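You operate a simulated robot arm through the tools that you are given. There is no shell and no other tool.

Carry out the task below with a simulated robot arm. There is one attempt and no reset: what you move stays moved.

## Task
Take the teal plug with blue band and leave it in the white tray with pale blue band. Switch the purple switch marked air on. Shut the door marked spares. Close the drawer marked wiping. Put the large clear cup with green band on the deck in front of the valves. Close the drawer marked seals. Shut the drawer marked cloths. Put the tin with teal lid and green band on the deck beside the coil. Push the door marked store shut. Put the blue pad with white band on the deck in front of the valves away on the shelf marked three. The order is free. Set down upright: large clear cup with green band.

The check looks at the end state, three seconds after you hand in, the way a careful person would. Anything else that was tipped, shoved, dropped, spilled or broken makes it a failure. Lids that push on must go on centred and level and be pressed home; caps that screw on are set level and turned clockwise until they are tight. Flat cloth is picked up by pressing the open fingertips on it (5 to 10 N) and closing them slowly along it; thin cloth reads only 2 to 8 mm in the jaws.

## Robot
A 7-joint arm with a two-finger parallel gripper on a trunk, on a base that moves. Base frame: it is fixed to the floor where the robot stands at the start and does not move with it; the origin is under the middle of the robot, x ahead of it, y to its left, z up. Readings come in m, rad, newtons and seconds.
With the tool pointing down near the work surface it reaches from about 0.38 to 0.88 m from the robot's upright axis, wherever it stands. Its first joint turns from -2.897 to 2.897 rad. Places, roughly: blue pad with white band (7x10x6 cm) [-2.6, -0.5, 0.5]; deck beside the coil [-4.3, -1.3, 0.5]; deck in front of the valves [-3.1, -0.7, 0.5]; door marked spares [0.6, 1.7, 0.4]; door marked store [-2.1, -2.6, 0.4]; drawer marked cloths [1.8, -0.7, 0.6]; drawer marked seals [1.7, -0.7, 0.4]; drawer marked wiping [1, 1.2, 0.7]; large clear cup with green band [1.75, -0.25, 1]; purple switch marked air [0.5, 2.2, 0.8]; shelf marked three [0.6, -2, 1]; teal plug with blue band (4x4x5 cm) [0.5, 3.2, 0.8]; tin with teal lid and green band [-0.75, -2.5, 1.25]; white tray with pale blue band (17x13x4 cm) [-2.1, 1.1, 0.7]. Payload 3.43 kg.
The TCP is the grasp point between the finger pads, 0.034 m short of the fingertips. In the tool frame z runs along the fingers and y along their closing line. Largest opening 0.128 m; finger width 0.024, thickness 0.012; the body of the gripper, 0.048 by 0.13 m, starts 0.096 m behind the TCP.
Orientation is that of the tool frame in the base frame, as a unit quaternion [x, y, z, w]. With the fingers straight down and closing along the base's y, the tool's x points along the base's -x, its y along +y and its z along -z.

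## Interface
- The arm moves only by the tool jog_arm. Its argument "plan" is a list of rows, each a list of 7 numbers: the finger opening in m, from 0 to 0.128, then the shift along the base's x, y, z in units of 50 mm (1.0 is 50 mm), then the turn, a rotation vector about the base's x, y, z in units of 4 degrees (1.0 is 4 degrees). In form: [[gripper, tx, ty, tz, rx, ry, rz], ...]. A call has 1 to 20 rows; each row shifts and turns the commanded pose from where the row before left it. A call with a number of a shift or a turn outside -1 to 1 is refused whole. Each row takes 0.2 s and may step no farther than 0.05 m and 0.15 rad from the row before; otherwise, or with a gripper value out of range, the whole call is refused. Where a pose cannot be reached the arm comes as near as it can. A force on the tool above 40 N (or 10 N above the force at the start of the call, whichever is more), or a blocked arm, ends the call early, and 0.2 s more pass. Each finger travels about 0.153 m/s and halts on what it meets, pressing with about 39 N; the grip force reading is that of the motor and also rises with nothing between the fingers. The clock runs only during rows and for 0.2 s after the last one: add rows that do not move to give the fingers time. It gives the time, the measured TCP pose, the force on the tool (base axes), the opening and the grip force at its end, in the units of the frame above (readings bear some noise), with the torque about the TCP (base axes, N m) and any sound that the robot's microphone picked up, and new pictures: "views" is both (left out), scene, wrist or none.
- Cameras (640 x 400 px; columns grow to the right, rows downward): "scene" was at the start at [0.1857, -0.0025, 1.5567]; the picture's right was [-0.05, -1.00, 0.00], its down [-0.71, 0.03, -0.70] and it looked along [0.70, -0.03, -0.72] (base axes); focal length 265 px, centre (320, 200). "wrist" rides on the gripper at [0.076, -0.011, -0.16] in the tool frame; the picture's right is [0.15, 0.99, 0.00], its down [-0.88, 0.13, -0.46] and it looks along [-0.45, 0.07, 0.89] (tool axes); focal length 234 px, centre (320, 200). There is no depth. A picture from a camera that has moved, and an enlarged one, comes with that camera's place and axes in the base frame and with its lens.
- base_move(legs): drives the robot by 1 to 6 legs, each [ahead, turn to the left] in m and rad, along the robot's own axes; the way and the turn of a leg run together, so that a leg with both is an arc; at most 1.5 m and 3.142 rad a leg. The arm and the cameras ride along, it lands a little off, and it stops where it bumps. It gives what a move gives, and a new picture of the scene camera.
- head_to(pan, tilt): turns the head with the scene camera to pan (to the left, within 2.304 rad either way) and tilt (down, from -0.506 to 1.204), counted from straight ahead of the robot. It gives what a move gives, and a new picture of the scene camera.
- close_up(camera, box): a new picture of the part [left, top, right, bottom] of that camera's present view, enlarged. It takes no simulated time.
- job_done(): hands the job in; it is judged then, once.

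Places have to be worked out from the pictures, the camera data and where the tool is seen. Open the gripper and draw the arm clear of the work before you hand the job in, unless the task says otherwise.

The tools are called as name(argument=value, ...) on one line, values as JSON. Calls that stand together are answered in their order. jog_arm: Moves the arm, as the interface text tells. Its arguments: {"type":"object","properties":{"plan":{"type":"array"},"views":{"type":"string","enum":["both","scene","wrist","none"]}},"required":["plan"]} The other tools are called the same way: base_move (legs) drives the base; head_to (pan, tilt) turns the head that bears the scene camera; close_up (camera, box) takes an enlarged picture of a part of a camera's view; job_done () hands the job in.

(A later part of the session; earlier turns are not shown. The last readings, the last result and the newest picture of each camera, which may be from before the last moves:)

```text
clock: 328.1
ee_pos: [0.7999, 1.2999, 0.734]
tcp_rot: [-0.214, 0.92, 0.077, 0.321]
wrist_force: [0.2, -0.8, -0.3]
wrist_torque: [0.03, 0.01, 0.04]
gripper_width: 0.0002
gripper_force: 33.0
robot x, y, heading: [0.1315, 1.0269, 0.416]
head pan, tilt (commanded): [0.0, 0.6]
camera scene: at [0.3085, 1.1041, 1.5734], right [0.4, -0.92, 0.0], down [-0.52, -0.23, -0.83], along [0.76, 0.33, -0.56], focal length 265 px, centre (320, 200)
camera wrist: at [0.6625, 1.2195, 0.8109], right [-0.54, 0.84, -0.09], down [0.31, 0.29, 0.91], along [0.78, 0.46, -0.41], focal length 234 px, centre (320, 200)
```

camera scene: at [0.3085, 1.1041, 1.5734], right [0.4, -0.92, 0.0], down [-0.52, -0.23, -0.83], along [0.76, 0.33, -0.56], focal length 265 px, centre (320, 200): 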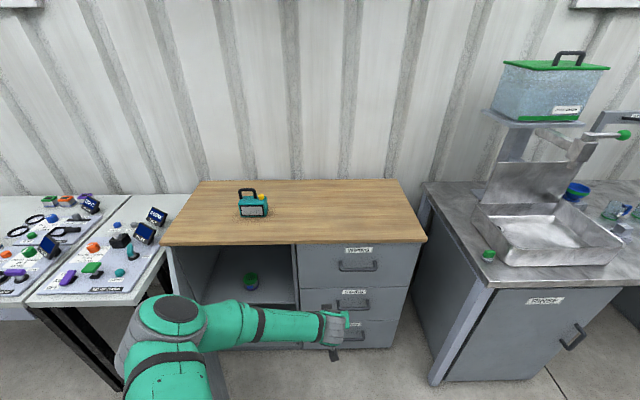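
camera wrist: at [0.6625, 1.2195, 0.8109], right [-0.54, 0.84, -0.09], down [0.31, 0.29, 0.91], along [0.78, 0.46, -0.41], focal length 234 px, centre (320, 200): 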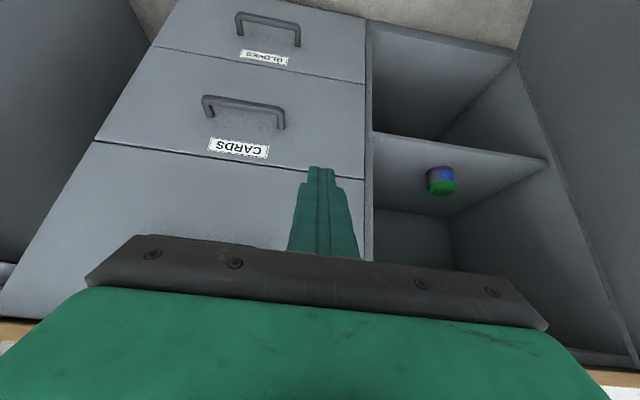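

WIPING is flush with CARDS and GLOVES. Next the spares door at the cabinet's left half: I raise the tool above the door top, reduce pitch to ≈27°, and carry it over to the door's outer (left) side.

jog_arm(plan=[[0, -0.1, -0.05, 0.9, -0.4475, 0.8943, 0], [0, -0.1, -0.05, 0.9, -0.4475, 0.8943, 0], [0, -0.1, -0.05, 0.9, -0.4475, 0.8943, 0], [0, 0, 0, 0.9, 0, 0, 0], [0, 0, 0, 0.9, 0, 0, 0], [0, 0, 0, 0.9, 0, 0, 0], [0, -0.655, 0.709, 0, 0, 0, 0], [0, -0.655, 0.709, 0, 0, 0, 0], [0, -0.655, 0.709, 0, 0, 0, 0], [0, -0.655, 0.709, 0, 0, 0, 0], [0, -0.655, 0.709, 0, 0, 0, 0], [0, -0.655, 0.709, 0, 0, 0, 0], [0, -0.655, 0.709, 0, 0, 0, 0], [0, -0.655, 0.709, 0, 0, 0, 0], [0, -0.655, 0.709, 0, 0, 0, 0], [0, -0.655, 0.709, 0, 0, 0, 0]], views="both")

```text
clock: 331.5
ee_pos: [0.4553, 1.6484, 1.0054]
tcp_rot: [-0.219, 0.948, 0.054, 0.223]
wrist_force: [0.8, -0.4, 0.1]
wrist_torque: [0.05, 0.06, 0.03]
gripper_width: 0.0002
gripper_force: 33.4
robot x, y, heading: [0.1294, 1.0258, 0.417]
head pan, tilt (commanded): [0.0, 0.6]
camera scene: at [0.3086, 1.1041, 1.5734], right [0.4, -0.92, 0.0], down [-0.52, -0.23, -0.83], along [0.76, 0.33, -0.56], focal length 265 px, centre (320, 200)
camera wrist: at [0.3369, 1.5763, 1.1148], right [-0.55, 0.83, -0.06], down [0.47, 0.37, 0.8], along [0.69, 0.41, -0.59], focal length 234 px, centre (320, 200)
```

scene: 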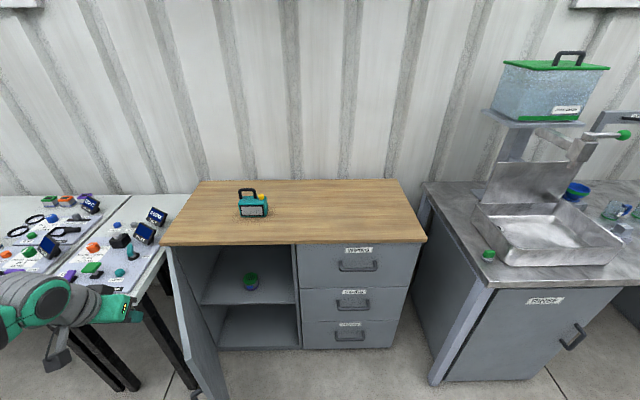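
wrist: 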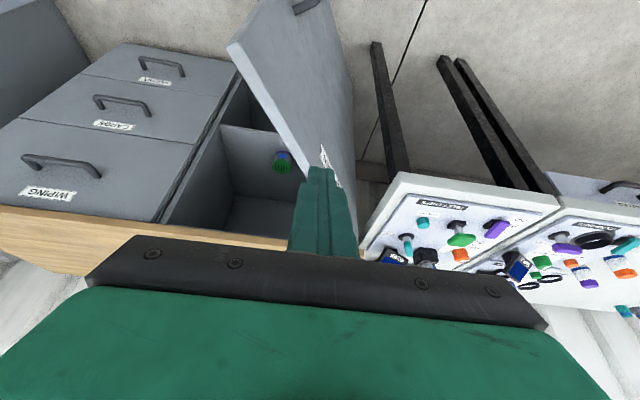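

The fingers hover just outside the spares door, whose top is at z≈0.85. I lower to overlap its upper part.

jog_arm(plan=[[0, -0.05, 0.05, -0.8, 0, 0, 0], [0, 0, 0, -0.8, 0, 0, 0], [0, 0, 0, -0.8, 0, 0, 0], [0, 0, 0, -0.8, 0, 0, 0], [0, 0, 0, -0.8, 0, 0, 0]], views="both")

```text
clock: 332.7
ee_pos: [0.4546, 1.6493, 0.8037]
tcp_rot: [-0.219, 0.948, 0.054, 0.224]
wrist_force: [-0.2, -0.4, 0.5]
wrist_torque: [0.0, 0.01, 0.03]
gripper_width: 0.0
gripper_force: 33.1
robot x, y, heading: [0.1298, 1.0247, 0.414]
head pan, tilt (commanded): [0.0, 0.6]
camera scene: at [0.3081, 1.1041, 1.5735], right [0.4, -0.92, 0.0], down [-0.52, -0.23, -0.83], along [0.76, 0.33, -0.56], focal length 265 px, centre (320, 200)
camera wrist: at [0.3346, 1.5782, 0.9126], right [-0.55, 0.83, -0.06], down [0.47, 0.37, 0.8], along [0.69, 0.42, -0.59], focal length 234 px, centre (320, 200)
```

scene: 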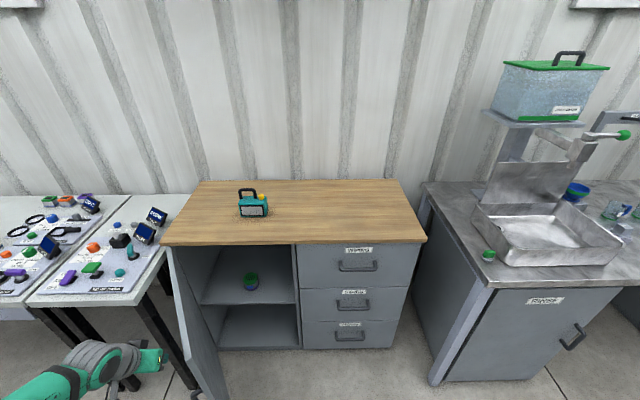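
wrist: 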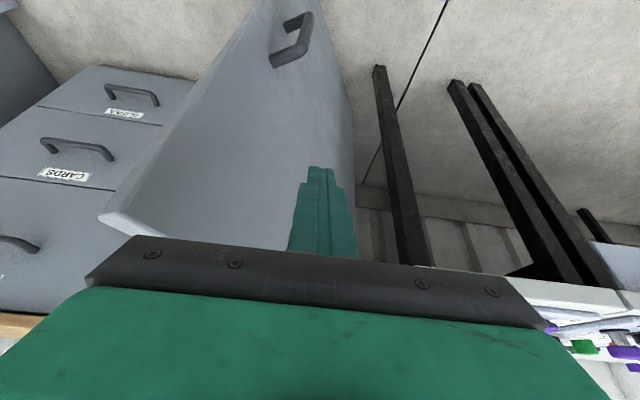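

I sweep the fingers along an arc about the door's hinge to swing it shut, first part.

jog_arm(plan=[[0, 0.484, -0.318, 0, 0, 0, 0], [0, 0.484, -0.318, 0, 0, 0, 0], [0, 0.543, -0.297, 0, 0, 0, 0], [0, 0.543, -0.297, 0, 0, 0, 0], [0, 0.543, -0.297, 0, 0, 0, 0], [0, 0.51, -0.16, 0, 0, 0, 0], [0, 0.51, -0.12, 0, 0, 0, 0], [0, 0.51, -0.1, 0, 0, 0, 0], [0, 0.51, -0.07, 0, 0, 0, 0]], views="both")

```text
clock: 334.7
ee_pos: [0.6866, 1.5507, 0.8051]
tcp_rot: [-0.22, 0.948, 0.053, 0.223]
wrist_force: [0.3, 0.1, 0.1]
wrist_torque: [-0.06, 0.0, 0.01]
gripper_width: 0.0
gripper_force: 33.3
robot x, y, heading: [0.1315, 1.0272, 0.417]
head pan, tilt (commanded): [0.0, 0.6]
camera scene: at [0.3081, 1.1042, 1.5734], right [0.4, -0.92, 0.0], down [-0.52, -0.23, -0.83], along [0.76, 0.33, -0.56], focal length 265 px, centre (320, 200)
camera wrist: at [0.5665, 1.4794, 0.9137], right [-0.55, 0.83, -0.06], down [0.47, 0.37, 0.8], along [0.69, 0.42, -0.59], focal length 234 px, centre (320, 200)
```

scene: 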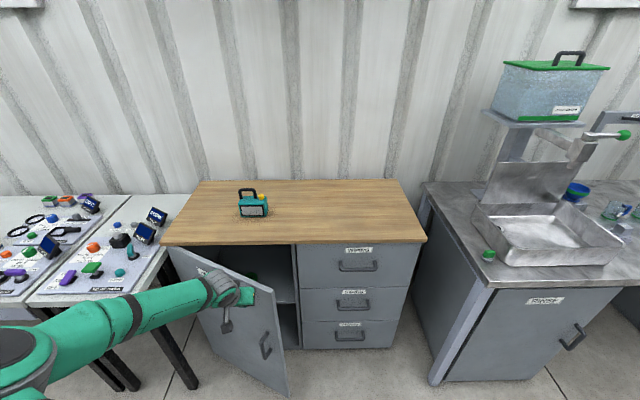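
wrist: 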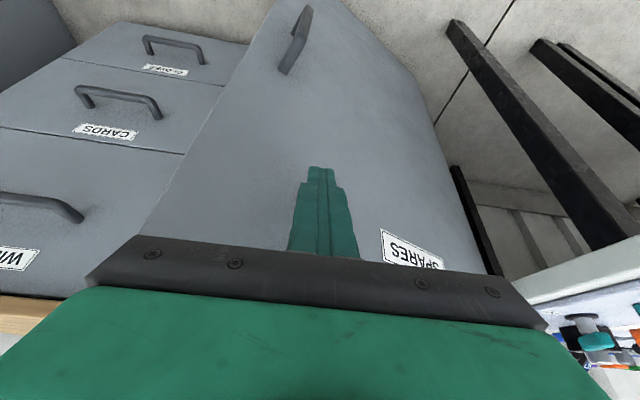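

The door follows nicely; I finish the arc with slower steps until it stops.

jog_arm(plan=[[0, 0.5, -0.02, 0, 0, 0, 0], [0, 0.5, 0.02, 0, 0, 0, 0], [0, 0.45, 0.05, 0, 0, 0, 0], [0, 0.4, 0.08, 0, 0, 0, 0], [0, 0.3, 0.08, 0, 0, 0, 0], [0, 0.25, 0.08, 0, 0, 0, 0], [0, 0.2, 0.08, 0, 0, 0, 0], [0, 0.2, 0.08, 0, 0, 0, 0]], views="both")

```text
clock: 336.5
ee_pos: [0.8256, 1.5726, 0.8027]
tcp_rot: [-0.219, 0.948, 0.053, 0.223]
wrist_force: [-0.3, 0.9, 0.0]
wrist_torque: [-0.02, 0.02, -0.03]
gripper_width: 0.0002
gripper_force: 33.5
robot x, y, heading: [0.1336, 1.0263, 0.418]
head pan, tilt (commanded): [0.0, 0.6]
camera scene: at [0.3082, 1.1042, 1.5734], right [0.4, -0.92, 0.0], down [-0.52, -0.23, -0.83], along [0.76, 0.33, -0.56], focal length 265 px, centre (320, 200)
camera wrist: at [0.7069, 1.5017, 0.9125], right [-0.55, 0.83, -0.06], down [0.47, 0.37, 0.8], along [0.69, 0.41, -0.59], focal length 234 px, centre (320, 200)
```

scene: 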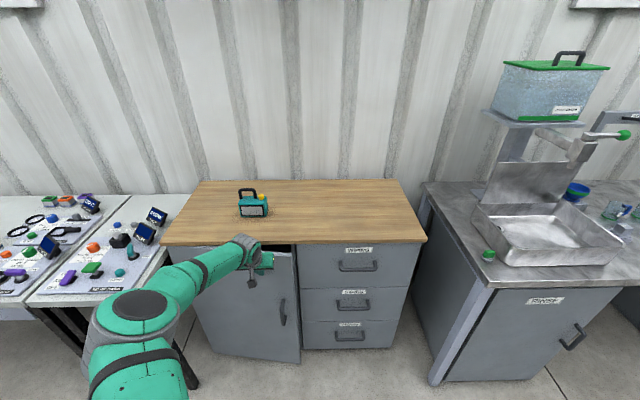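
wrist: 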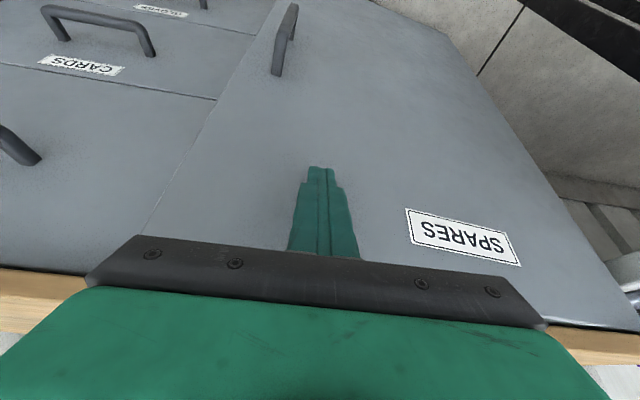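

Nearly shut; I push straight forward in small steps until it meets the stop.

jog_arm(plan=[[0, 0.15, 0.067, 0, 0, 0, 0], [0, 0.15, 0.067, 0, 0, 0, 0], [0, 0.15, 0.067, 0, 0, 0, 0], [0, 0.12, 0.054, 0, 0, 0, 0], [0, 0.12, 0.054, 0, 0, 0, 0], [0, 0.12, 0.054, 0, 0, 0, 0]], views="both")

```text
clock: 337.9
ee_pos: [0.8651, 1.593, 0.8029]
tcp_rot: [-0.22, 0.948, 0.054, 0.223]
wrist_force: [-0.3, -1.2, -0.1]
wrist_torque: [-0.03, 0.01, 0.0]
gripper_width: 0.0
gripper_force: 33.8
robot x, y, heading: [0.135, 1.0237, 0.418]
head pan, tilt (commanded): [0.0, 0.6]
camera scene: at [0.3083, 1.1042, 1.5734], right [0.4, -0.92, 0.0], down [-0.52, -0.23, -0.83], along [0.76, 0.33, -0.56], focal length 265 px, centre (320, 200)
camera wrist: at [0.7468, 1.5201, 0.9128], right [-0.55, 0.83, -0.06], down [0.47, 0.37, 0.8], along [0.69, 0.41, -0.59], focal length 234 px, centre (320, 200)
```

scene: 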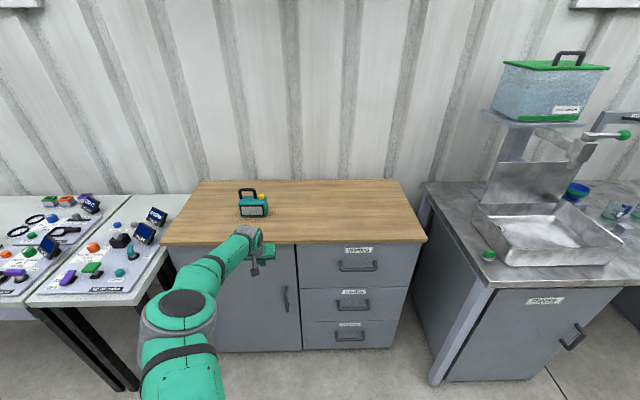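
wrist: 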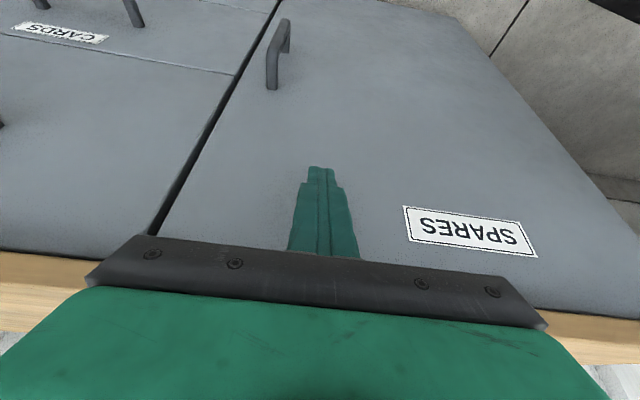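

It looks closed; a few more millimetres to feel the stop.

jog_arm(plan=[[0, 0.1, 0.045, 0, 0, 0, 0], [0, 0.1, 0.045, 0, 0, 0, 0], [0, 0.1, 0.045, 0, 0, 0, 0], [0, 0.1, 0.045, 0, 0, 0, 0], [0, 0.1, 0.045, 0, 0, 0, 0]], views="scene")

```text
clock: 339.1
ee_pos: [0.8805, 1.5975, 0.8027]
tcp_rot: [-0.221, 0.948, 0.053, 0.222]
wrist_force: [-0.9, 0.6, -1.0]
wrist_torque: [-0.02, -0.01, -0.01]
gripper_width: 0.0001
gripper_force: 33.1
out of reach, approached as far as the arm can: row 4, 5
robot x, y, heading: [0.127, 1.0259, 0.414]
head pan, tilt (commanded): [0.0, 0.6]
camera scene: at [0.3083, 1.1042, 1.5734], right [0.4, -0.92, 0.0], down [-0.52, -0.23, -0.83], along [0.76, 0.33, -0.56], focal length 265 px, centre (320, 200)
```

scene: 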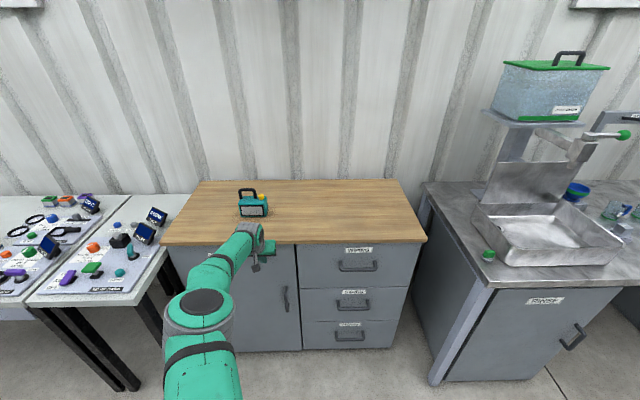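

Arm limit reached without a firm stop. I retract 5 cm, drive 8 cm ahead, and push on.

jog_arm(plan=[[0, -0.6, -0.27, 0, 0, 0, 0], [0, -0.5, -0.22, 0, 0, 0, 0]], views="none")

base_move(legs=[[0.05, 0]])

jog_arm(plan=[[0, 0.15, 0.067, 0, 0, 0, 0], [0, 0.1, 0.045, 0, 0, 0, 0], [0, 0.1, 0.045, 0, 0, 0, 0], [0, 0.1, 0.045, 0, 0, 0, 0], [0, 0.1, 0.045, 0, 0, 0, 0], [0, 0.1, 0.045, 0, 0, 0, 0]], views="both")

```text
clock: 339.7
ee_pos: [0.8283, 1.5714, 0.8025]
tcp_rot: [-0.219, 0.948, 0.053, 0.223]
wrist_force: [0.1, -0.9, -0.1]
wrist_torque: [0.02, 0.03, -0.02]
gripper_width: 0.0
gripper_force: 32.8
robot x, y, heading: [0.1352, 1.0241, 0.416]
head pan, tilt (commanded): [0.0, 0.6]
```

```text
clock: 340.7
ee_pos: [0.8753, 1.593, 0.8027]
tcp_rot: [-0.22, 0.948, 0.053, 0.223]
wrist_force: [0.5, 0.0, 0.2]
wrist_torque: [-0.04, -0.02, -0.01]
gripper_width: 0.0
gripper_force: 32.7
robot x, y, heading: [0.1757, 1.0472, 0.416]
head pan, tilt (commanded): [0.0, 0.6]
camera scene: at [0.3557, 1.1251, 1.5734], right [0.4, -0.92, 0.0], down [-0.52, -0.23, -0.83], along [0.76, 0.33, -0.56], focal length 265 px, centre (320, 200)
```

scene: 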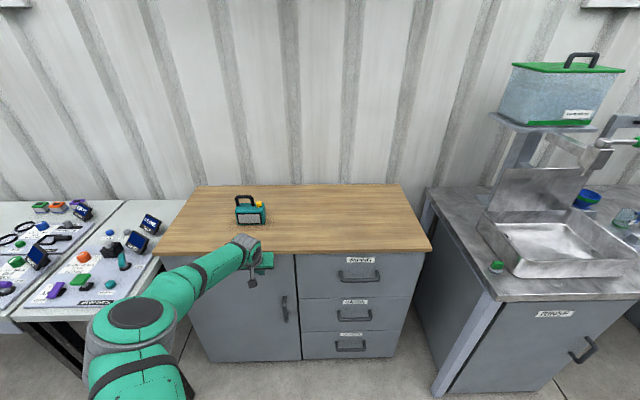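

```text
clock: 341.3
ee_pos: [0.8814, 1.5971, 0.8007]
tcp_rot: [-0.22, 0.949, 0.053, 0.219]
wrist_force: [-9.2, -5.2, 3.5]
wrist_torque: [-0.12, 0.12, -0.04]
gripper_width: 0.0004
gripper_force: 33.7
robot x, y, heading: [0.1773, 1.0446, 0.414]
head pan, tilt (commanded): [0.0, 0.6]
stopped in row 3: the force on the tool passed its limit at 53 N (the readings are from after the stop); the commanded pose is now the measured one
camera scene: at [0.3548, 1.1245, 1.5735], right [0.4, -0.92, 0.0], down [-0.52, -0.23, -0.83], along [0.76, 0.33, -0.56], focal length 265 px, centre (320, 200)
camera wrist: at [0.7641, 1.526, 0.9116], right [-0.55, 0.83, -0.06], down [0.48, 0.38, 0.8], along [0.68, 0.41, -0.6], focal length 234 px, centre (320, 200)
```

scene: 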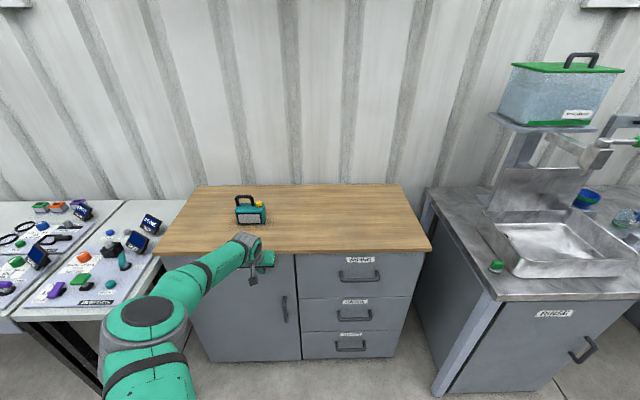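
wrist: 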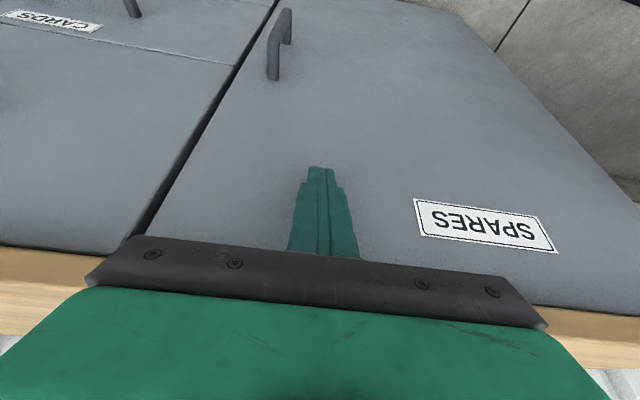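

SPARES is shut (53 N stop). I withdraw, tuck the arm upright, and move to face the left-hand tables with the switch panel.

jog_arm(plan=[[0, -0.8, -0.36, 0, 0, 0, 0], [0, -0.8, -0.36, 0.2, 0, 0, 0], [0, -0.6, -0.4, 0.6, -0.44, 0.88, 0], [0, -0.5, -0.5, 0.6, -0.44, 0.88, 0], [0, -0.4, -0.6, 0.6, -0.44, 0.88, 0], [0, -0.3, -0.7, 0.6, -0.44, 0.88, 0], [0, -0.3, -0.7, 0.6, -0.44, 0.88, 0], [0, -0.3, -0.7, 0.6, -0.44, 0.88, 0], [0, -0.3, -0.7, 0.6, -0.3, 0.6, 0], [0, -0.3, -0.7, 0.6, 0, 0, 0]], views="none")

base_move(legs=[[-0.3, 0], [0, 1.155], [1.0, 0], [0, -1.15]])

head_to(pan=0.0, tilt=0.7)

```text
clock: 343.5
ee_pos: [0.6533, 1.3143, 1.0492]
tcp_rot: [-0.226, 0.974, 0.0, -0.003]
wrist_force: [-0.7, 1.4, -0.9]
wrist_torque: [0.01, 0.0, 0.01]
gripper_width: 0.0
gripper_force: 33.0
robot x, y, heading: [0.1779, 1.0453, 0.418]
head pan, tilt (commanded): [0.0, 0.6]
```

```text
clock: 356.8
ee_pos: [0.3912, 2.1916, 1.0503]
tcp_rot: [-0.227, 0.974, 0.0, -0.002]
wrist_force: [-0.2, 0.7, -0.7]
wrist_torque: [0.03, -0.01, -0.01]
gripper_width: 0.0
gripper_force: 33.7
robot x, y, heading: [-0.0864, 1.925, 0.413]
head pan, tilt (commanded): [0.0, 0.6]
camera scene: at [0.0916, 2.003, 1.5734], right [0.4, -0.92, 0.0], down [-0.52, -0.23, -0.83], along [0.76, 0.33, -0.56], focal length 265 px, centre (320, 200)
```

scene: 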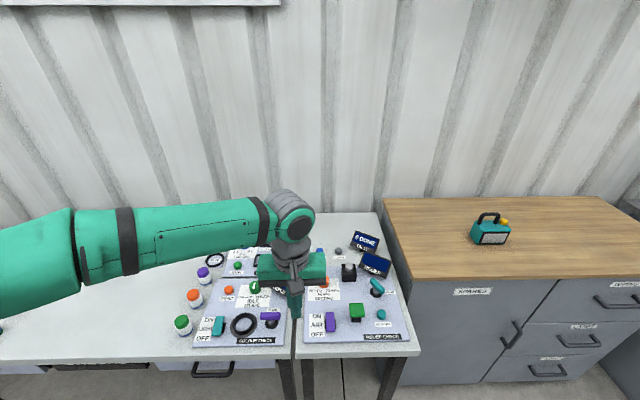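

```text
clock: 357.5
ee_pos: [0.3916, 2.192, 1.0506]
tcp_rot: [-0.227, 0.974, -0.001, -0.001]
wrist_force: [-0.6, 0.1, 0.1]
wrist_torque: [0.02, -0.02, -0.01]
gripper_width: 0.0
gripper_force: 32.8
robot x, y, heading: [-0.0876, 1.9252, 0.414]
head pan, tilt (commanded): [0.0, 0.7]
camera scene: at [0.0885, 2.0016, 1.5648], right [0.4, -0.92, 0.0], down [-0.59, -0.26, -0.77], along [0.7, 0.31, -0.64], focal length 265 px, centre (320, 200)
```

scene: 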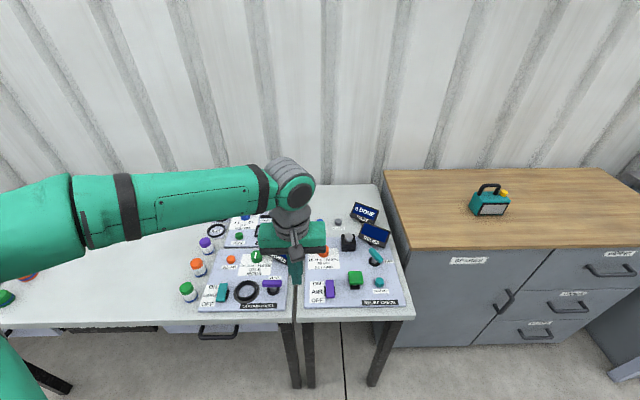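

Spares door and drawers look flush. I zoom on the two switch panels to find the purple switch marked AIR.

close_up(camera="scene", box=[285, 230, 415, 320])

close_up(camera="scene", box=[180, 220, 310, 320])

close_up(camera="wrist", box=[0, 0, 640, 400])

```text
4.44 times, centred on (350, 275) of scene
camera zoom: at [0.0885, 2.0016, 1.5648], right [0.4, -0.92, 0.0], down [-0.59, -0.26, -0.77], along [0.7, 0.31, -0.64], focal length 1178 px, centre (187, -133)
```

zoom: 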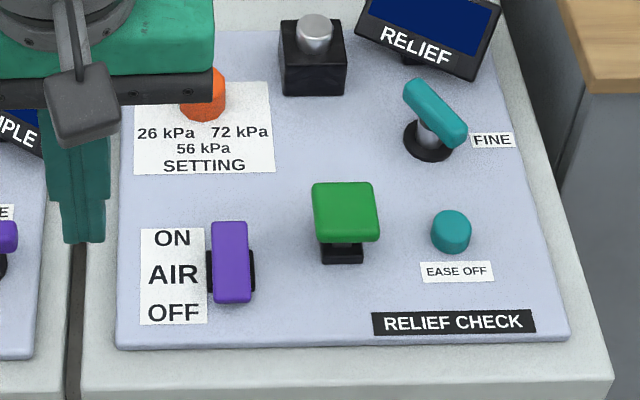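

```text
4.00 times, centred on (245, 270) of scene
camera zoom: at [0.0885, 2.0016, 1.5648], right [0.4, -0.92, 0.0], down [-0.59, -0.26, -0.77], along [0.7, 0.31, -0.64], focal length 1061 px, centre (620, -80)
```

zoom: 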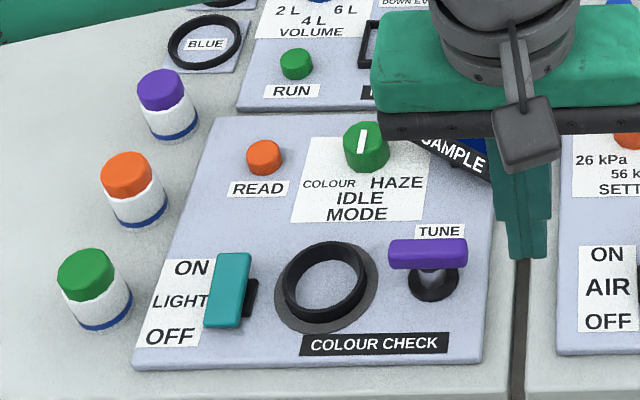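

```text
1.00 times, centred on (320, 200) of wrist (not enlarged: the box is as wide or as high as the picture)
camera zoom: at [0.3291, 2.1491, 1.2106], right [-0.57, 0.82, 0.0], down [0.73, 0.51, 0.45], along [0.37, 0.26, -0.89], focal length 234 px, centre (320, 200)
```

zoom: 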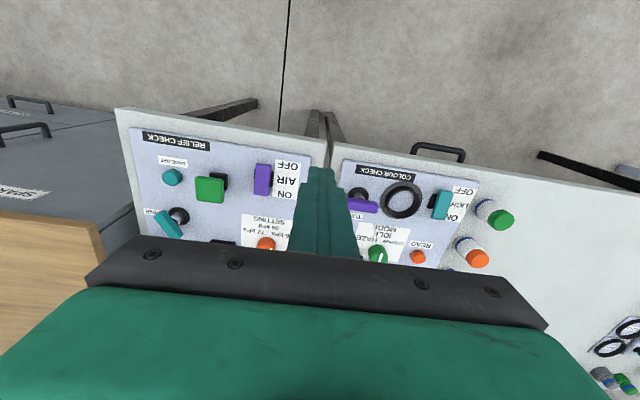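

The AIR switch is the purple rocker on the RELIEF CHECK panel (ON at the far side, OFF near). I zoom in more to see how it is tilted now.

close_up(camera="scene", box=[310, 270, 350, 305])

close_up(camera="wrist", box=[230, 140, 330, 220])

close_up(camera="scene", box=[195, 270, 245, 310])

```text
11.43 times, centred on (330, 288) of scene
camera zoom: at [0.0885, 2.0016, 1.5648], right [0.4, -0.92, 0.0], down [-0.59, -0.26, -0.77], along [0.7, 0.31, -0.64], focal length 3030 px, centre (206, -800)
```

zoom: 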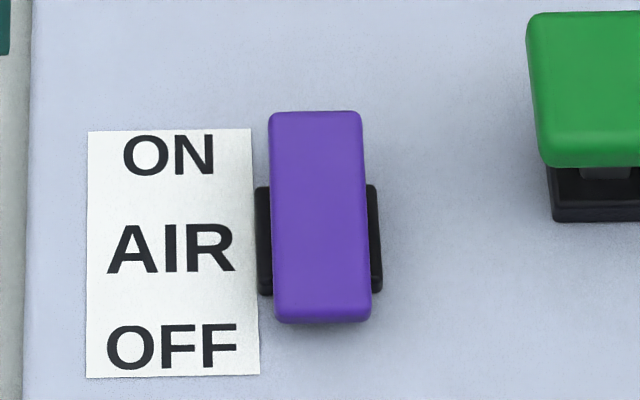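

```text
5.00 times, centred on (280, 180) of wrist
camera zoom: at [0.3291, 2.1491, 1.2106], right [-0.57, 0.82, 0.0], down [0.73, 0.51, 0.45], along [0.37, 0.26, -0.89], focal length 1171 px, centre (520, 300)
```

zoom: 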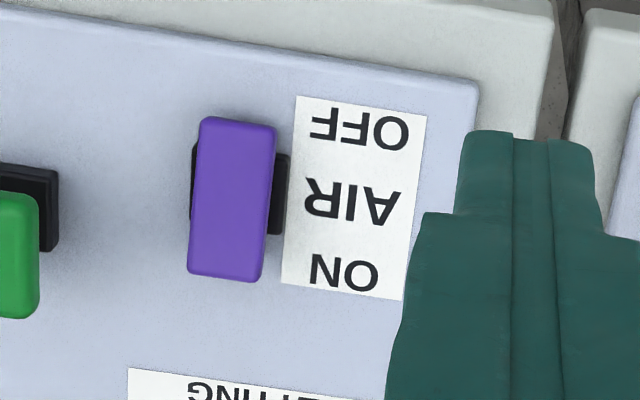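

```text
10.00 times, centred on (220, 290) of scene
camera zoom: at [0.0885, 2.0016, 1.5648], right [0.4, -0.92, 0.0], down [-0.59, -0.26, -0.77], along [0.7, 0.31, -0.64], focal length 2652 px, centre (1320, -700)
```

zoom: 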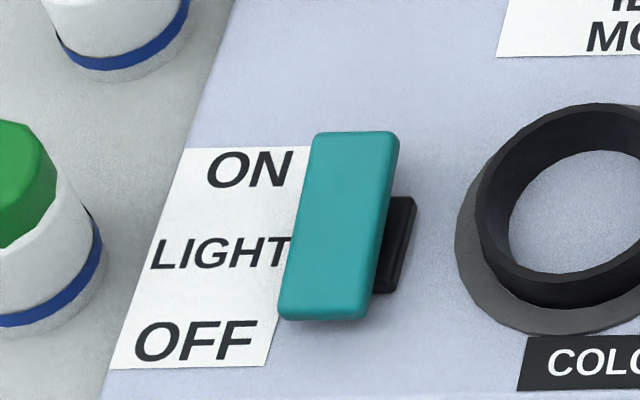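

I need to know which end of the rocker is raised. I back off 0.6 m to view it at a flatter angle with the zoom.

base_move(legs=[[-0.7, 0]])

head_to(pan=0.0, tilt=0.5)

```text
clock: 360.4
ee_pos: [-0.0996, 1.9945, 1.0519]
tcp_rot: [-0.239, 0.971, 0.0, -0.002]
wrist_force: [1.1, -0.7, -0.7]
wrist_torque: [-0.05, -0.01, -0.02]
gripper_width: 0.0
gripper_force: 32.8
robot x, y, heading: [-0.5668, 1.7197, 0.438]
head pan, tilt (commanded): [0.0, 0.7]
stopped in leg 1: the robot was blocked; the commanded pose is now the measured one
camera scene: at [-0.3977, 1.7988, 1.5648], right [0.43, -0.9, 0.0], down [-0.58, -0.27, -0.77], along [0.69, 0.33, -0.64], focal length 265 px, centre (320, 200)
```

scene: 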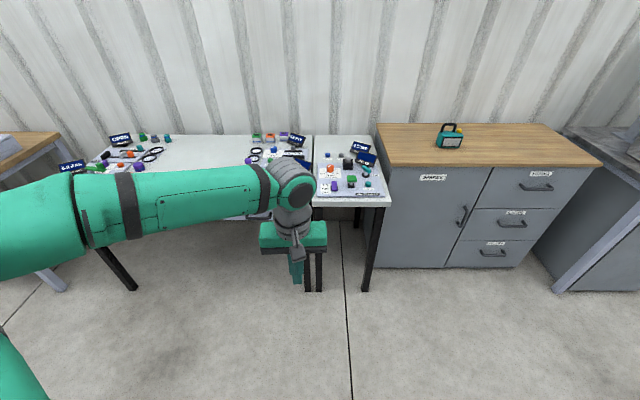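

```text
clock: 361.1
ee_pos: [-0.0992, 1.9948, 1.0516]
tcp_rot: [-0.239, 0.971, 0.0, -0.002]
wrist_force: [0.2, 0.7, 0.1]
wrist_torque: [0.0, 0.0, 0.01]
gripper_width: 0.0
gripper_force: 32.7
robot x, y, heading: [-0.5722, 1.7133, 0.437]
head pan, tilt (commanded): [0.0, 0.499]
camera scene: at [-0.3922, 1.8014, 1.5825], right [0.43, -0.9, 0.0], down [-0.43, -0.2, -0.88], along [0.79, 0.37, -0.48], focal length 265 px, centre (320, 200)
```

scene: 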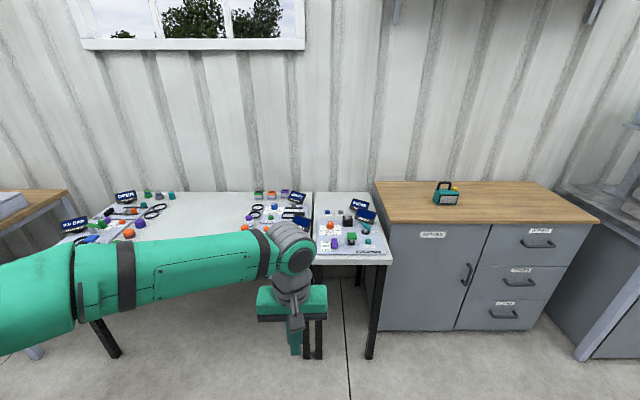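

The base was blocked after 0.53 m — something is behind me. I look back to check that nothing was disturbed.

head_to(pan=2.3, tilt=0.8)

head_to(pan=-2.3, tilt=0.8)

```text
clock: 363.3
ee_pos: [-0.0994, 1.9958, 1.0516]
tcp_rot: [-0.239, 0.971, 0.001, -0.002]
wrist_force: [-0.6, -0.7, 0.2]
wrist_torque: [0.0, 0.02, 0.01]
gripper_width: 0.0
gripper_force: 33.1
robot x, y, heading: [-0.5674, 1.7175, 0.441]
head pan, tilt (commanded): [2.3, 0.799]
camera scene: at [-0.5488, 1.7941, 1.5566], right [0.39, 0.92, 0.0], down [0.66, -0.28, -0.7], along [-0.64, 0.27, -0.72], focal length 265 px, centre (320, 200)
```

scene: 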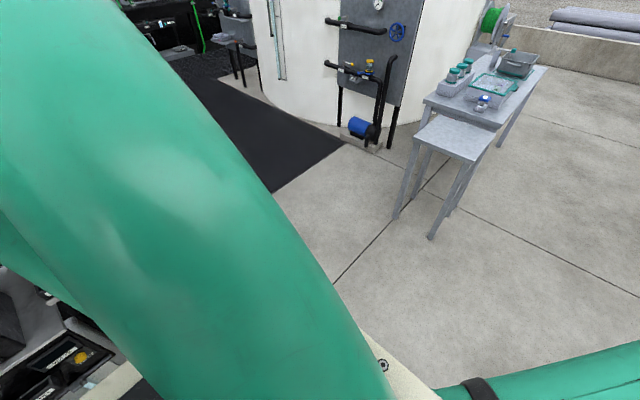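

```text
clock: 366.9
ee_pos: [-0.0991, 1.9956, 1.0504]
tcp_rot: [-0.239, 0.971, 0.001, -0.002]
wrist_force: [-0.4, 0.0, 0.8]
wrist_torque: [0.03, -0.03, -0.02]
gripper_width: 0.0
gripper_force: 33.7
robot x, y, heading: [-0.5703, 1.7133, 0.441]
head pan, tilt (commanded): [-2.3, 0.799]
camera scene: at [-0.4975, 1.6852, 1.5566], right [-0.96, 0.28, 0.0], down [0.2, 0.69, -0.7], along [-0.2, -0.67, -0.72], focal length 265 px, centre (320, 200)
```

scene: 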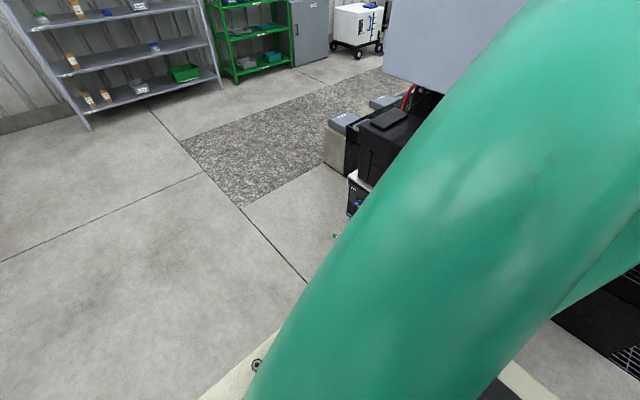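

I zoom in on the thing near my rear right corner.

close_up(camera="scene", box=[280, 80, 460, 280])

close_up(camera="scene", box=[180, 200, 380, 400])

```text
2.00 times, centred on (370, 180) of scene
camera zoom: at [-0.4975, 1.6852, 1.5566], right [-0.96, 0.28, 0.0], down [0.2, 0.69, -0.7], along [-0.2, -0.67, -0.72], focal length 530 px, centre (220, 240)
```

zoom: 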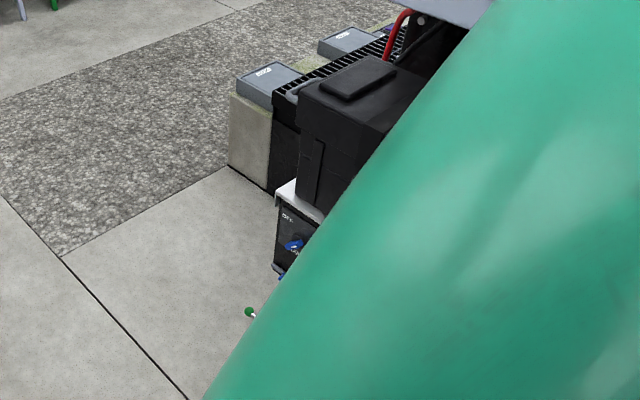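

```text
2.00 times, centred on (280, 300) of scene
camera zoom: at [-0.4975, 1.6852, 1.5566], right [-0.96, 0.28, 0.0], down [0.2, 0.69, -0.7], along [-0.2, -0.67, -0.72], focal length 530 px, centre (400, 0)
```

zoom: 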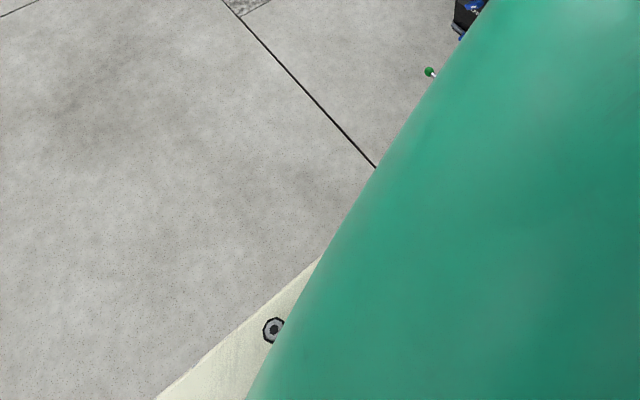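

Only a valve lever tip of the pump stand is visible. I drive forward 0.2 m off it and then look back at that stand for any change.

base_move(legs=[[0.22, 0]])

head_to(pan=-2.3, tilt=1.0)

head_to(pan=2.3, tilt=1.0)

```text
clock: 368.6
ee_pos: [0.104, 2.0893, 1.0508]
tcp_rot: [-0.237, 0.972, 0.001, -0.002]
wrist_force: [0.4, 1.0, -0.5]
wrist_torque: [0.02, -0.01, -0.02]
gripper_width: 0.0
gripper_force: 33.3
robot x, y, heading: [-0.3657, 1.8109, 0.44]
head pan, tilt (commanded): [-2.3, 0.799]
camera scene: at [-0.2942, 1.7804, 1.5565], right [-0.96, 0.29, 0.0], down [0.21, 0.69, -0.7], along [-0.2, -0.67, -0.72], focal length 265 px, centre (320, 200)
```

scene: 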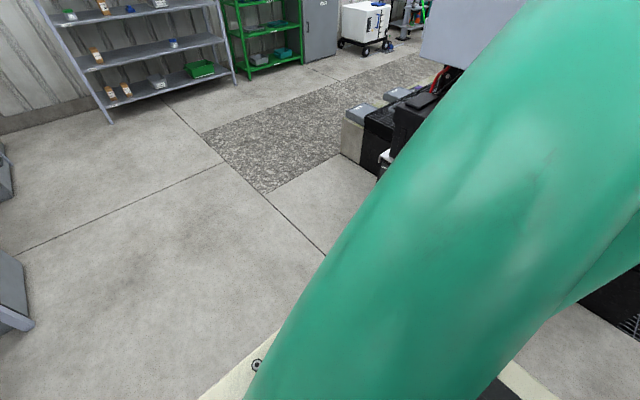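

```text
clock: 369.4
ee_pos: [0.1051, 2.0887, 1.0521]
tcp_rot: [-0.237, 0.971, 0.0, -0.002]
wrist_force: [-0.5, 0.7, -0.3]
wrist_torque: [-0.02, 0.02, 0.06]
gripper_width: 0.0002
gripper_force: 33.2
robot x, y, heading: [-0.3633, 1.813, 0.436]
head pan, tilt (commanded): [-2.3, 1.0]
camera scene: at [-0.2911, 1.7909, 1.5415], right [-0.96, 0.29, 0.0], down [0.24, 0.81, -0.54], along [-0.16, -0.52, -0.84], focal length 265 px, centre (320, 200)
```

scene: 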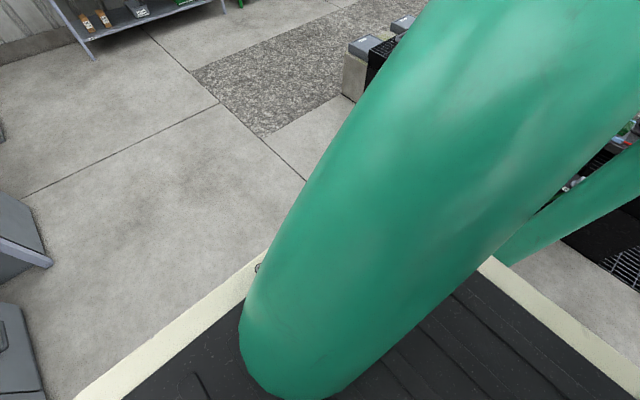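

```text
clock: 373.1
ee_pos: [0.1042, 2.0899, 1.051]
tcp_rot: [-0.237, 0.972, 0.001, -0.002]
wrist_force: [-0.6, -0.1, 0.8]
wrist_torque: [0.03, 0.01, 0.01]
gripper_width: 0.0
gripper_force: 33.7
robot x, y, heading: [-0.3683, 1.8086, 0.432]
head pan, tilt (commanded): [2.3, 1.0]
camera scene: at [-0.335, 1.8851, 1.5414], right [0.39, 0.92, 0.0], down [0.77, -0.33, -0.54], along [-0.5, 0.21, -0.84], focal length 265 px, centre (320, 200)
```

scene: 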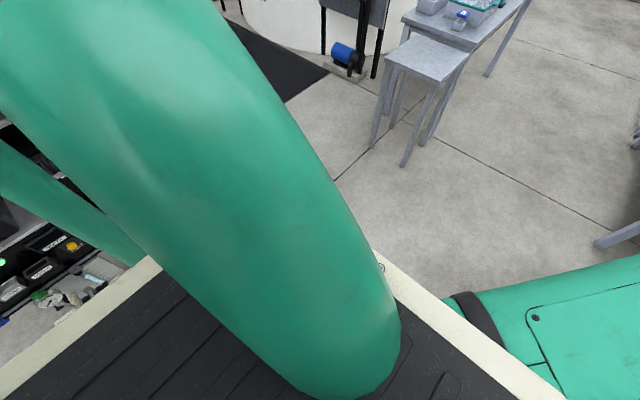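

I'll inspect that stand later from another side. Now I look at the AIR switch again from this flatter angle.

head_to(pan=0.0, tilt=0.5)

close_up(camera="scene", box=[290, 210, 400, 280])

```text
clock: 375.2
ee_pos: [0.1051, 2.0894, 1.0509]
tcp_rot: [-0.236, 0.972, 0.001, -0.002]
wrist_force: [-0.6, -0.1, 0.7]
wrist_torque: [0.05, 0.0, -0.04]
gripper_width: 0.0
gripper_force: 33.1
robot x, y, heading: [-0.3627, 1.8133, 0.437]
head pan, tilt (commanded): [0.0, 0.499]
camera scene: at [-0.1886, 1.8962, 1.5825], right [0.42, -0.91, 0.0], down [-0.43, -0.2, -0.88], along [0.8, 0.37, -0.48], focal length 265 px, centre (320, 200)
```

scene: 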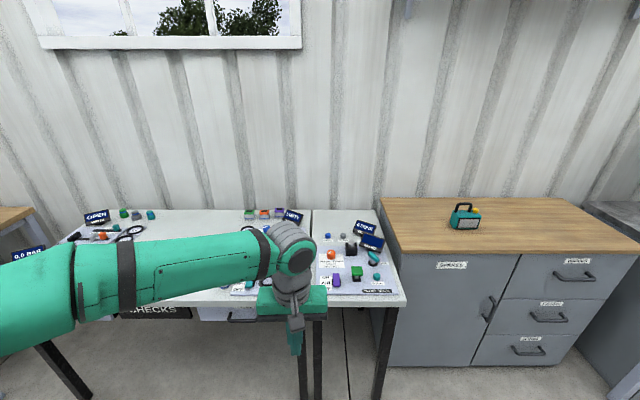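

```text
5.71 times, centred on (345, 245) of scene
camera zoom: at [-0.1886, 1.8962, 1.5825], right [0.42, -0.91, 0.0], down [-0.43, -0.2, -0.88], along [0.8, 0.37, -0.48], focal length 1515 px, centre (177, -57)
```

zoom: 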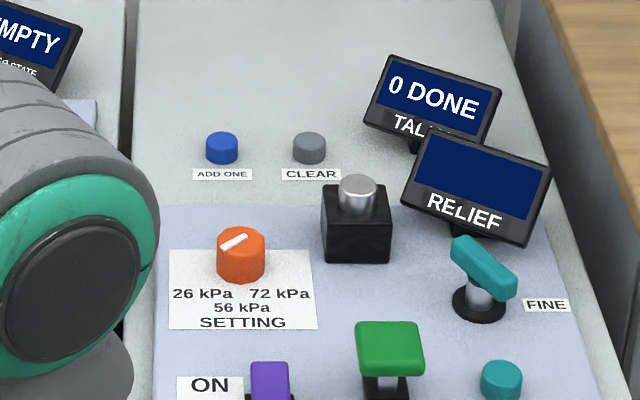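

close_up(camera="scene", box=[310, 260, 370, 300])

close_up(camera="scene", box=[322, 268, 350, 292])

```text
10.00 times, centred on (340, 280) of scene
camera zoom: at [-0.1886, 1.8962, 1.5825], right [0.42, -0.91, 0.0], down [-0.43, -0.2, -0.88], along [0.8, 0.37, -0.48], focal length 2652 px, centre (120, -600)
```

zoom: 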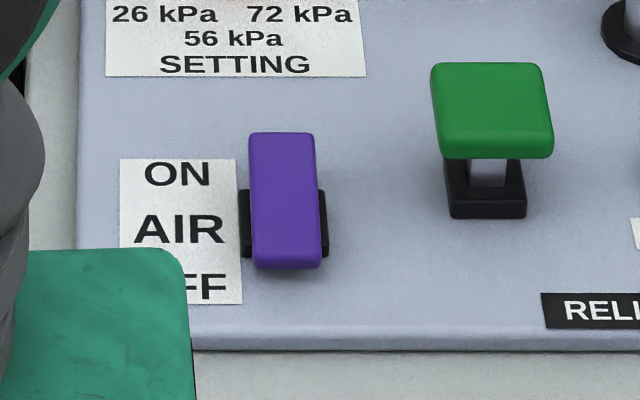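

```text
16.00 times, centred on (336, 280) of scene
camera zoom: at [-0.1886, 1.8962, 1.5825], right [0.42, -0.91, 0.0], down [-0.43, -0.2, -0.88], along [0.8, 0.37, -0.48], focal length 4242 px, centre (64, -1080)
```

zoom: 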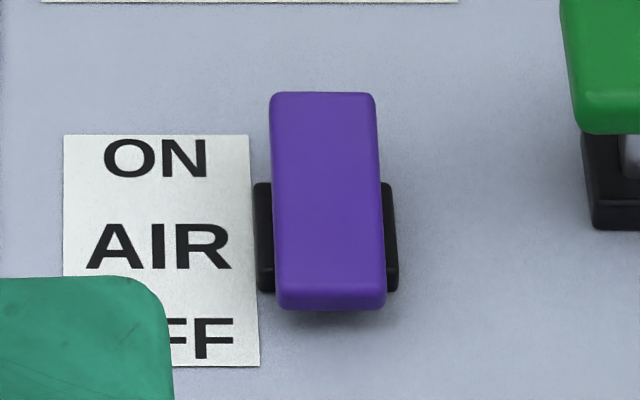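

From two views the far (ON) end is ≈13 mm higher than the near (OFF) end, so the switch is off and I must press the far end. I drive back up to the table.

base_move(legs=[[0.28, 0]])

head_to(pan=0.0, tilt=0.7)

close_up(camera="scene", box=[285, 230, 415, 320])

close_up(camera="wrist", box=[200, 120, 360, 240])

```text
clock: 377.1
ee_pos: [0.3599, 2.2028, 1.0509]
tcp_rot: [-0.233, 0.973, 0.001, -0.002]
wrist_force: [-0.3, 0.1, -0.2]
wrist_torque: [0.01, 0.0, 0.02]
gripper_width: 0.0
gripper_force: 32.8
robot x, y, heading: [-0.1115, 1.9283, 0.425]
head pan, tilt (commanded): [0.0, 0.499]
camera scene: at [0.0655, 2.0114, 1.5825], right [0.41, -0.91, 0.0], down [-0.44, -0.2, -0.88], along [0.8, 0.36, -0.48], focal length 265 px, centre (320, 200)
```

scene: 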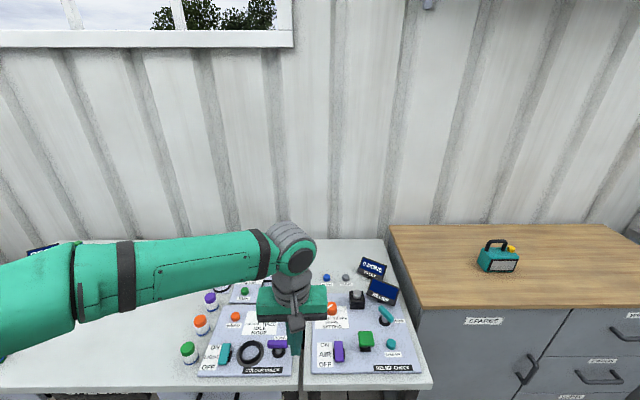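

```text
clock: 377.9
ee_pos: [0.3609, 2.2024, 1.0515]
tcp_rot: [-0.232, 0.973, 0.0, -0.002]
wrist_force: [1.0, 0.6, 0.5]
wrist_torque: [0.01, 0.0, 0.04]
gripper_width: 0.0
gripper_force: 32.8
robot x, y, heading: [-0.1134, 1.929, 0.428]
head pan, tilt (commanded): [0.0, 0.7]
camera scene: at [0.06, 2.0089, 1.5649], right [0.41, -0.91, 0.0], down [-0.59, -0.27, -0.77], along [0.7, 0.32, -0.64], focal length 265 px, centre (320, 200)
```

scene: 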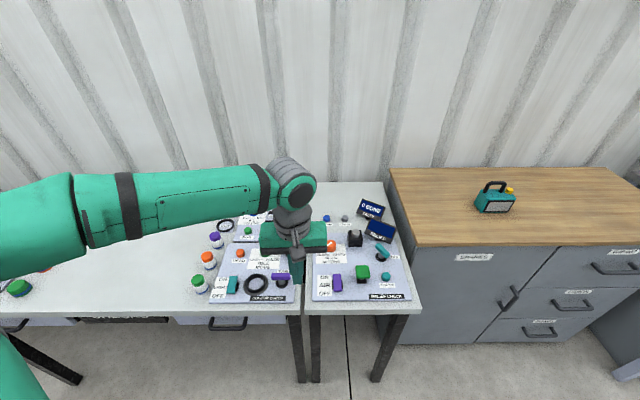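

```text
4.44 times, centred on (350, 275) of scene
camera zoom: at [0.06, 2.0089, 1.5649], right [0.41, -0.91, 0.0], down [-0.59, -0.27, -0.77], along [0.7, 0.32, -0.64], focal length 1178 px, centre (187, -133)
```

zoom: 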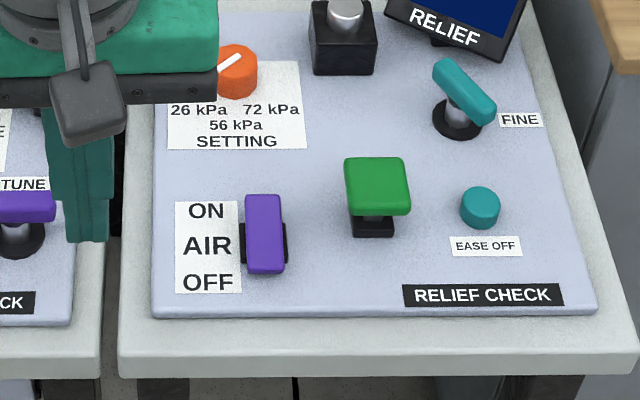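

```text
3.33 times, centred on (280, 180) of wrist
camera zoom: at [0.2993, 2.1577, 1.2115], right [-0.58, 0.82, 0.0], down [0.73, 0.51, 0.45], along [0.37, 0.26, -0.89], focal length 781 px, centre (453, 267)
```

zoom: 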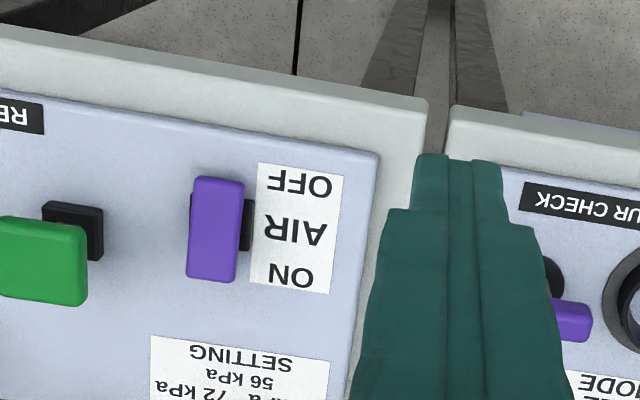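

Triangulated rocker centre (0.510,2.154), ON end at about (0.531,2.165), z≈0.84. I move the closed fingertips above the ON end.

jog_arm(plan=[[0, 0.66, -0.16, -0.4, 0, 0, 0], [0, 0.66, -0.16, -0.4, 0, 0, 0], [0, 0.66, -0.16, -0.4, 0, 0, 0], [0, 0.66, -0.16, -0.4, 0, 0, 0], [0, 0.66, -0.16, -0.4, 0, 0, 0]], views="both")

```text
clock: 379.1
ee_pos: [0.5253, 2.1613, 0.9529]
tcp_rot: [-0.232, 0.973, 0.001, -0.001]
wrist_force: [0.7, 0.9, 1.3]
wrist_torque: [-0.04, 0.01, -0.01]
gripper_width: 0.0
gripper_force: 32.8
robot x, y, heading: [-0.1139, 1.9332, 0.427]
head pan, tilt (commanded): [0.0, 0.7]
camera scene: at [0.0596, 2.0089, 1.5648], right [0.41, -0.91, 0.0], down [-0.59, -0.27, -0.77], along [0.7, 0.32, -0.64], focal length 265 px, centre (320, 200)
camera wrist: at [0.4638, 2.1165, 1.1123], right [-0.58, 0.82, 0.0], down [0.73, 0.51, 0.45], along [0.37, 0.26, -0.89], focal length 234 px, centre (320, 200)
```

scene: 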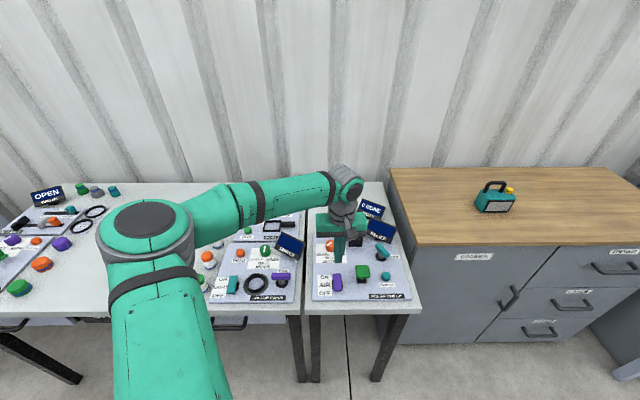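
wrist: 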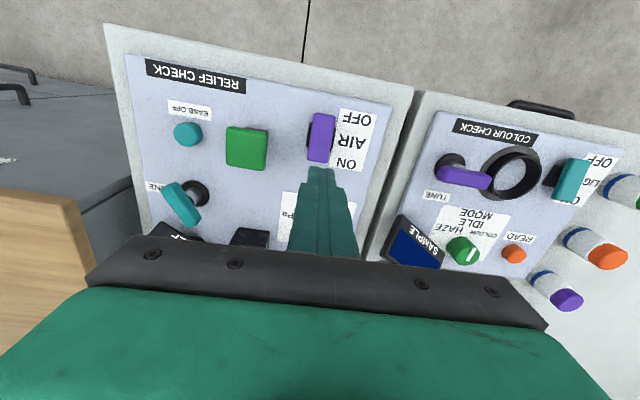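

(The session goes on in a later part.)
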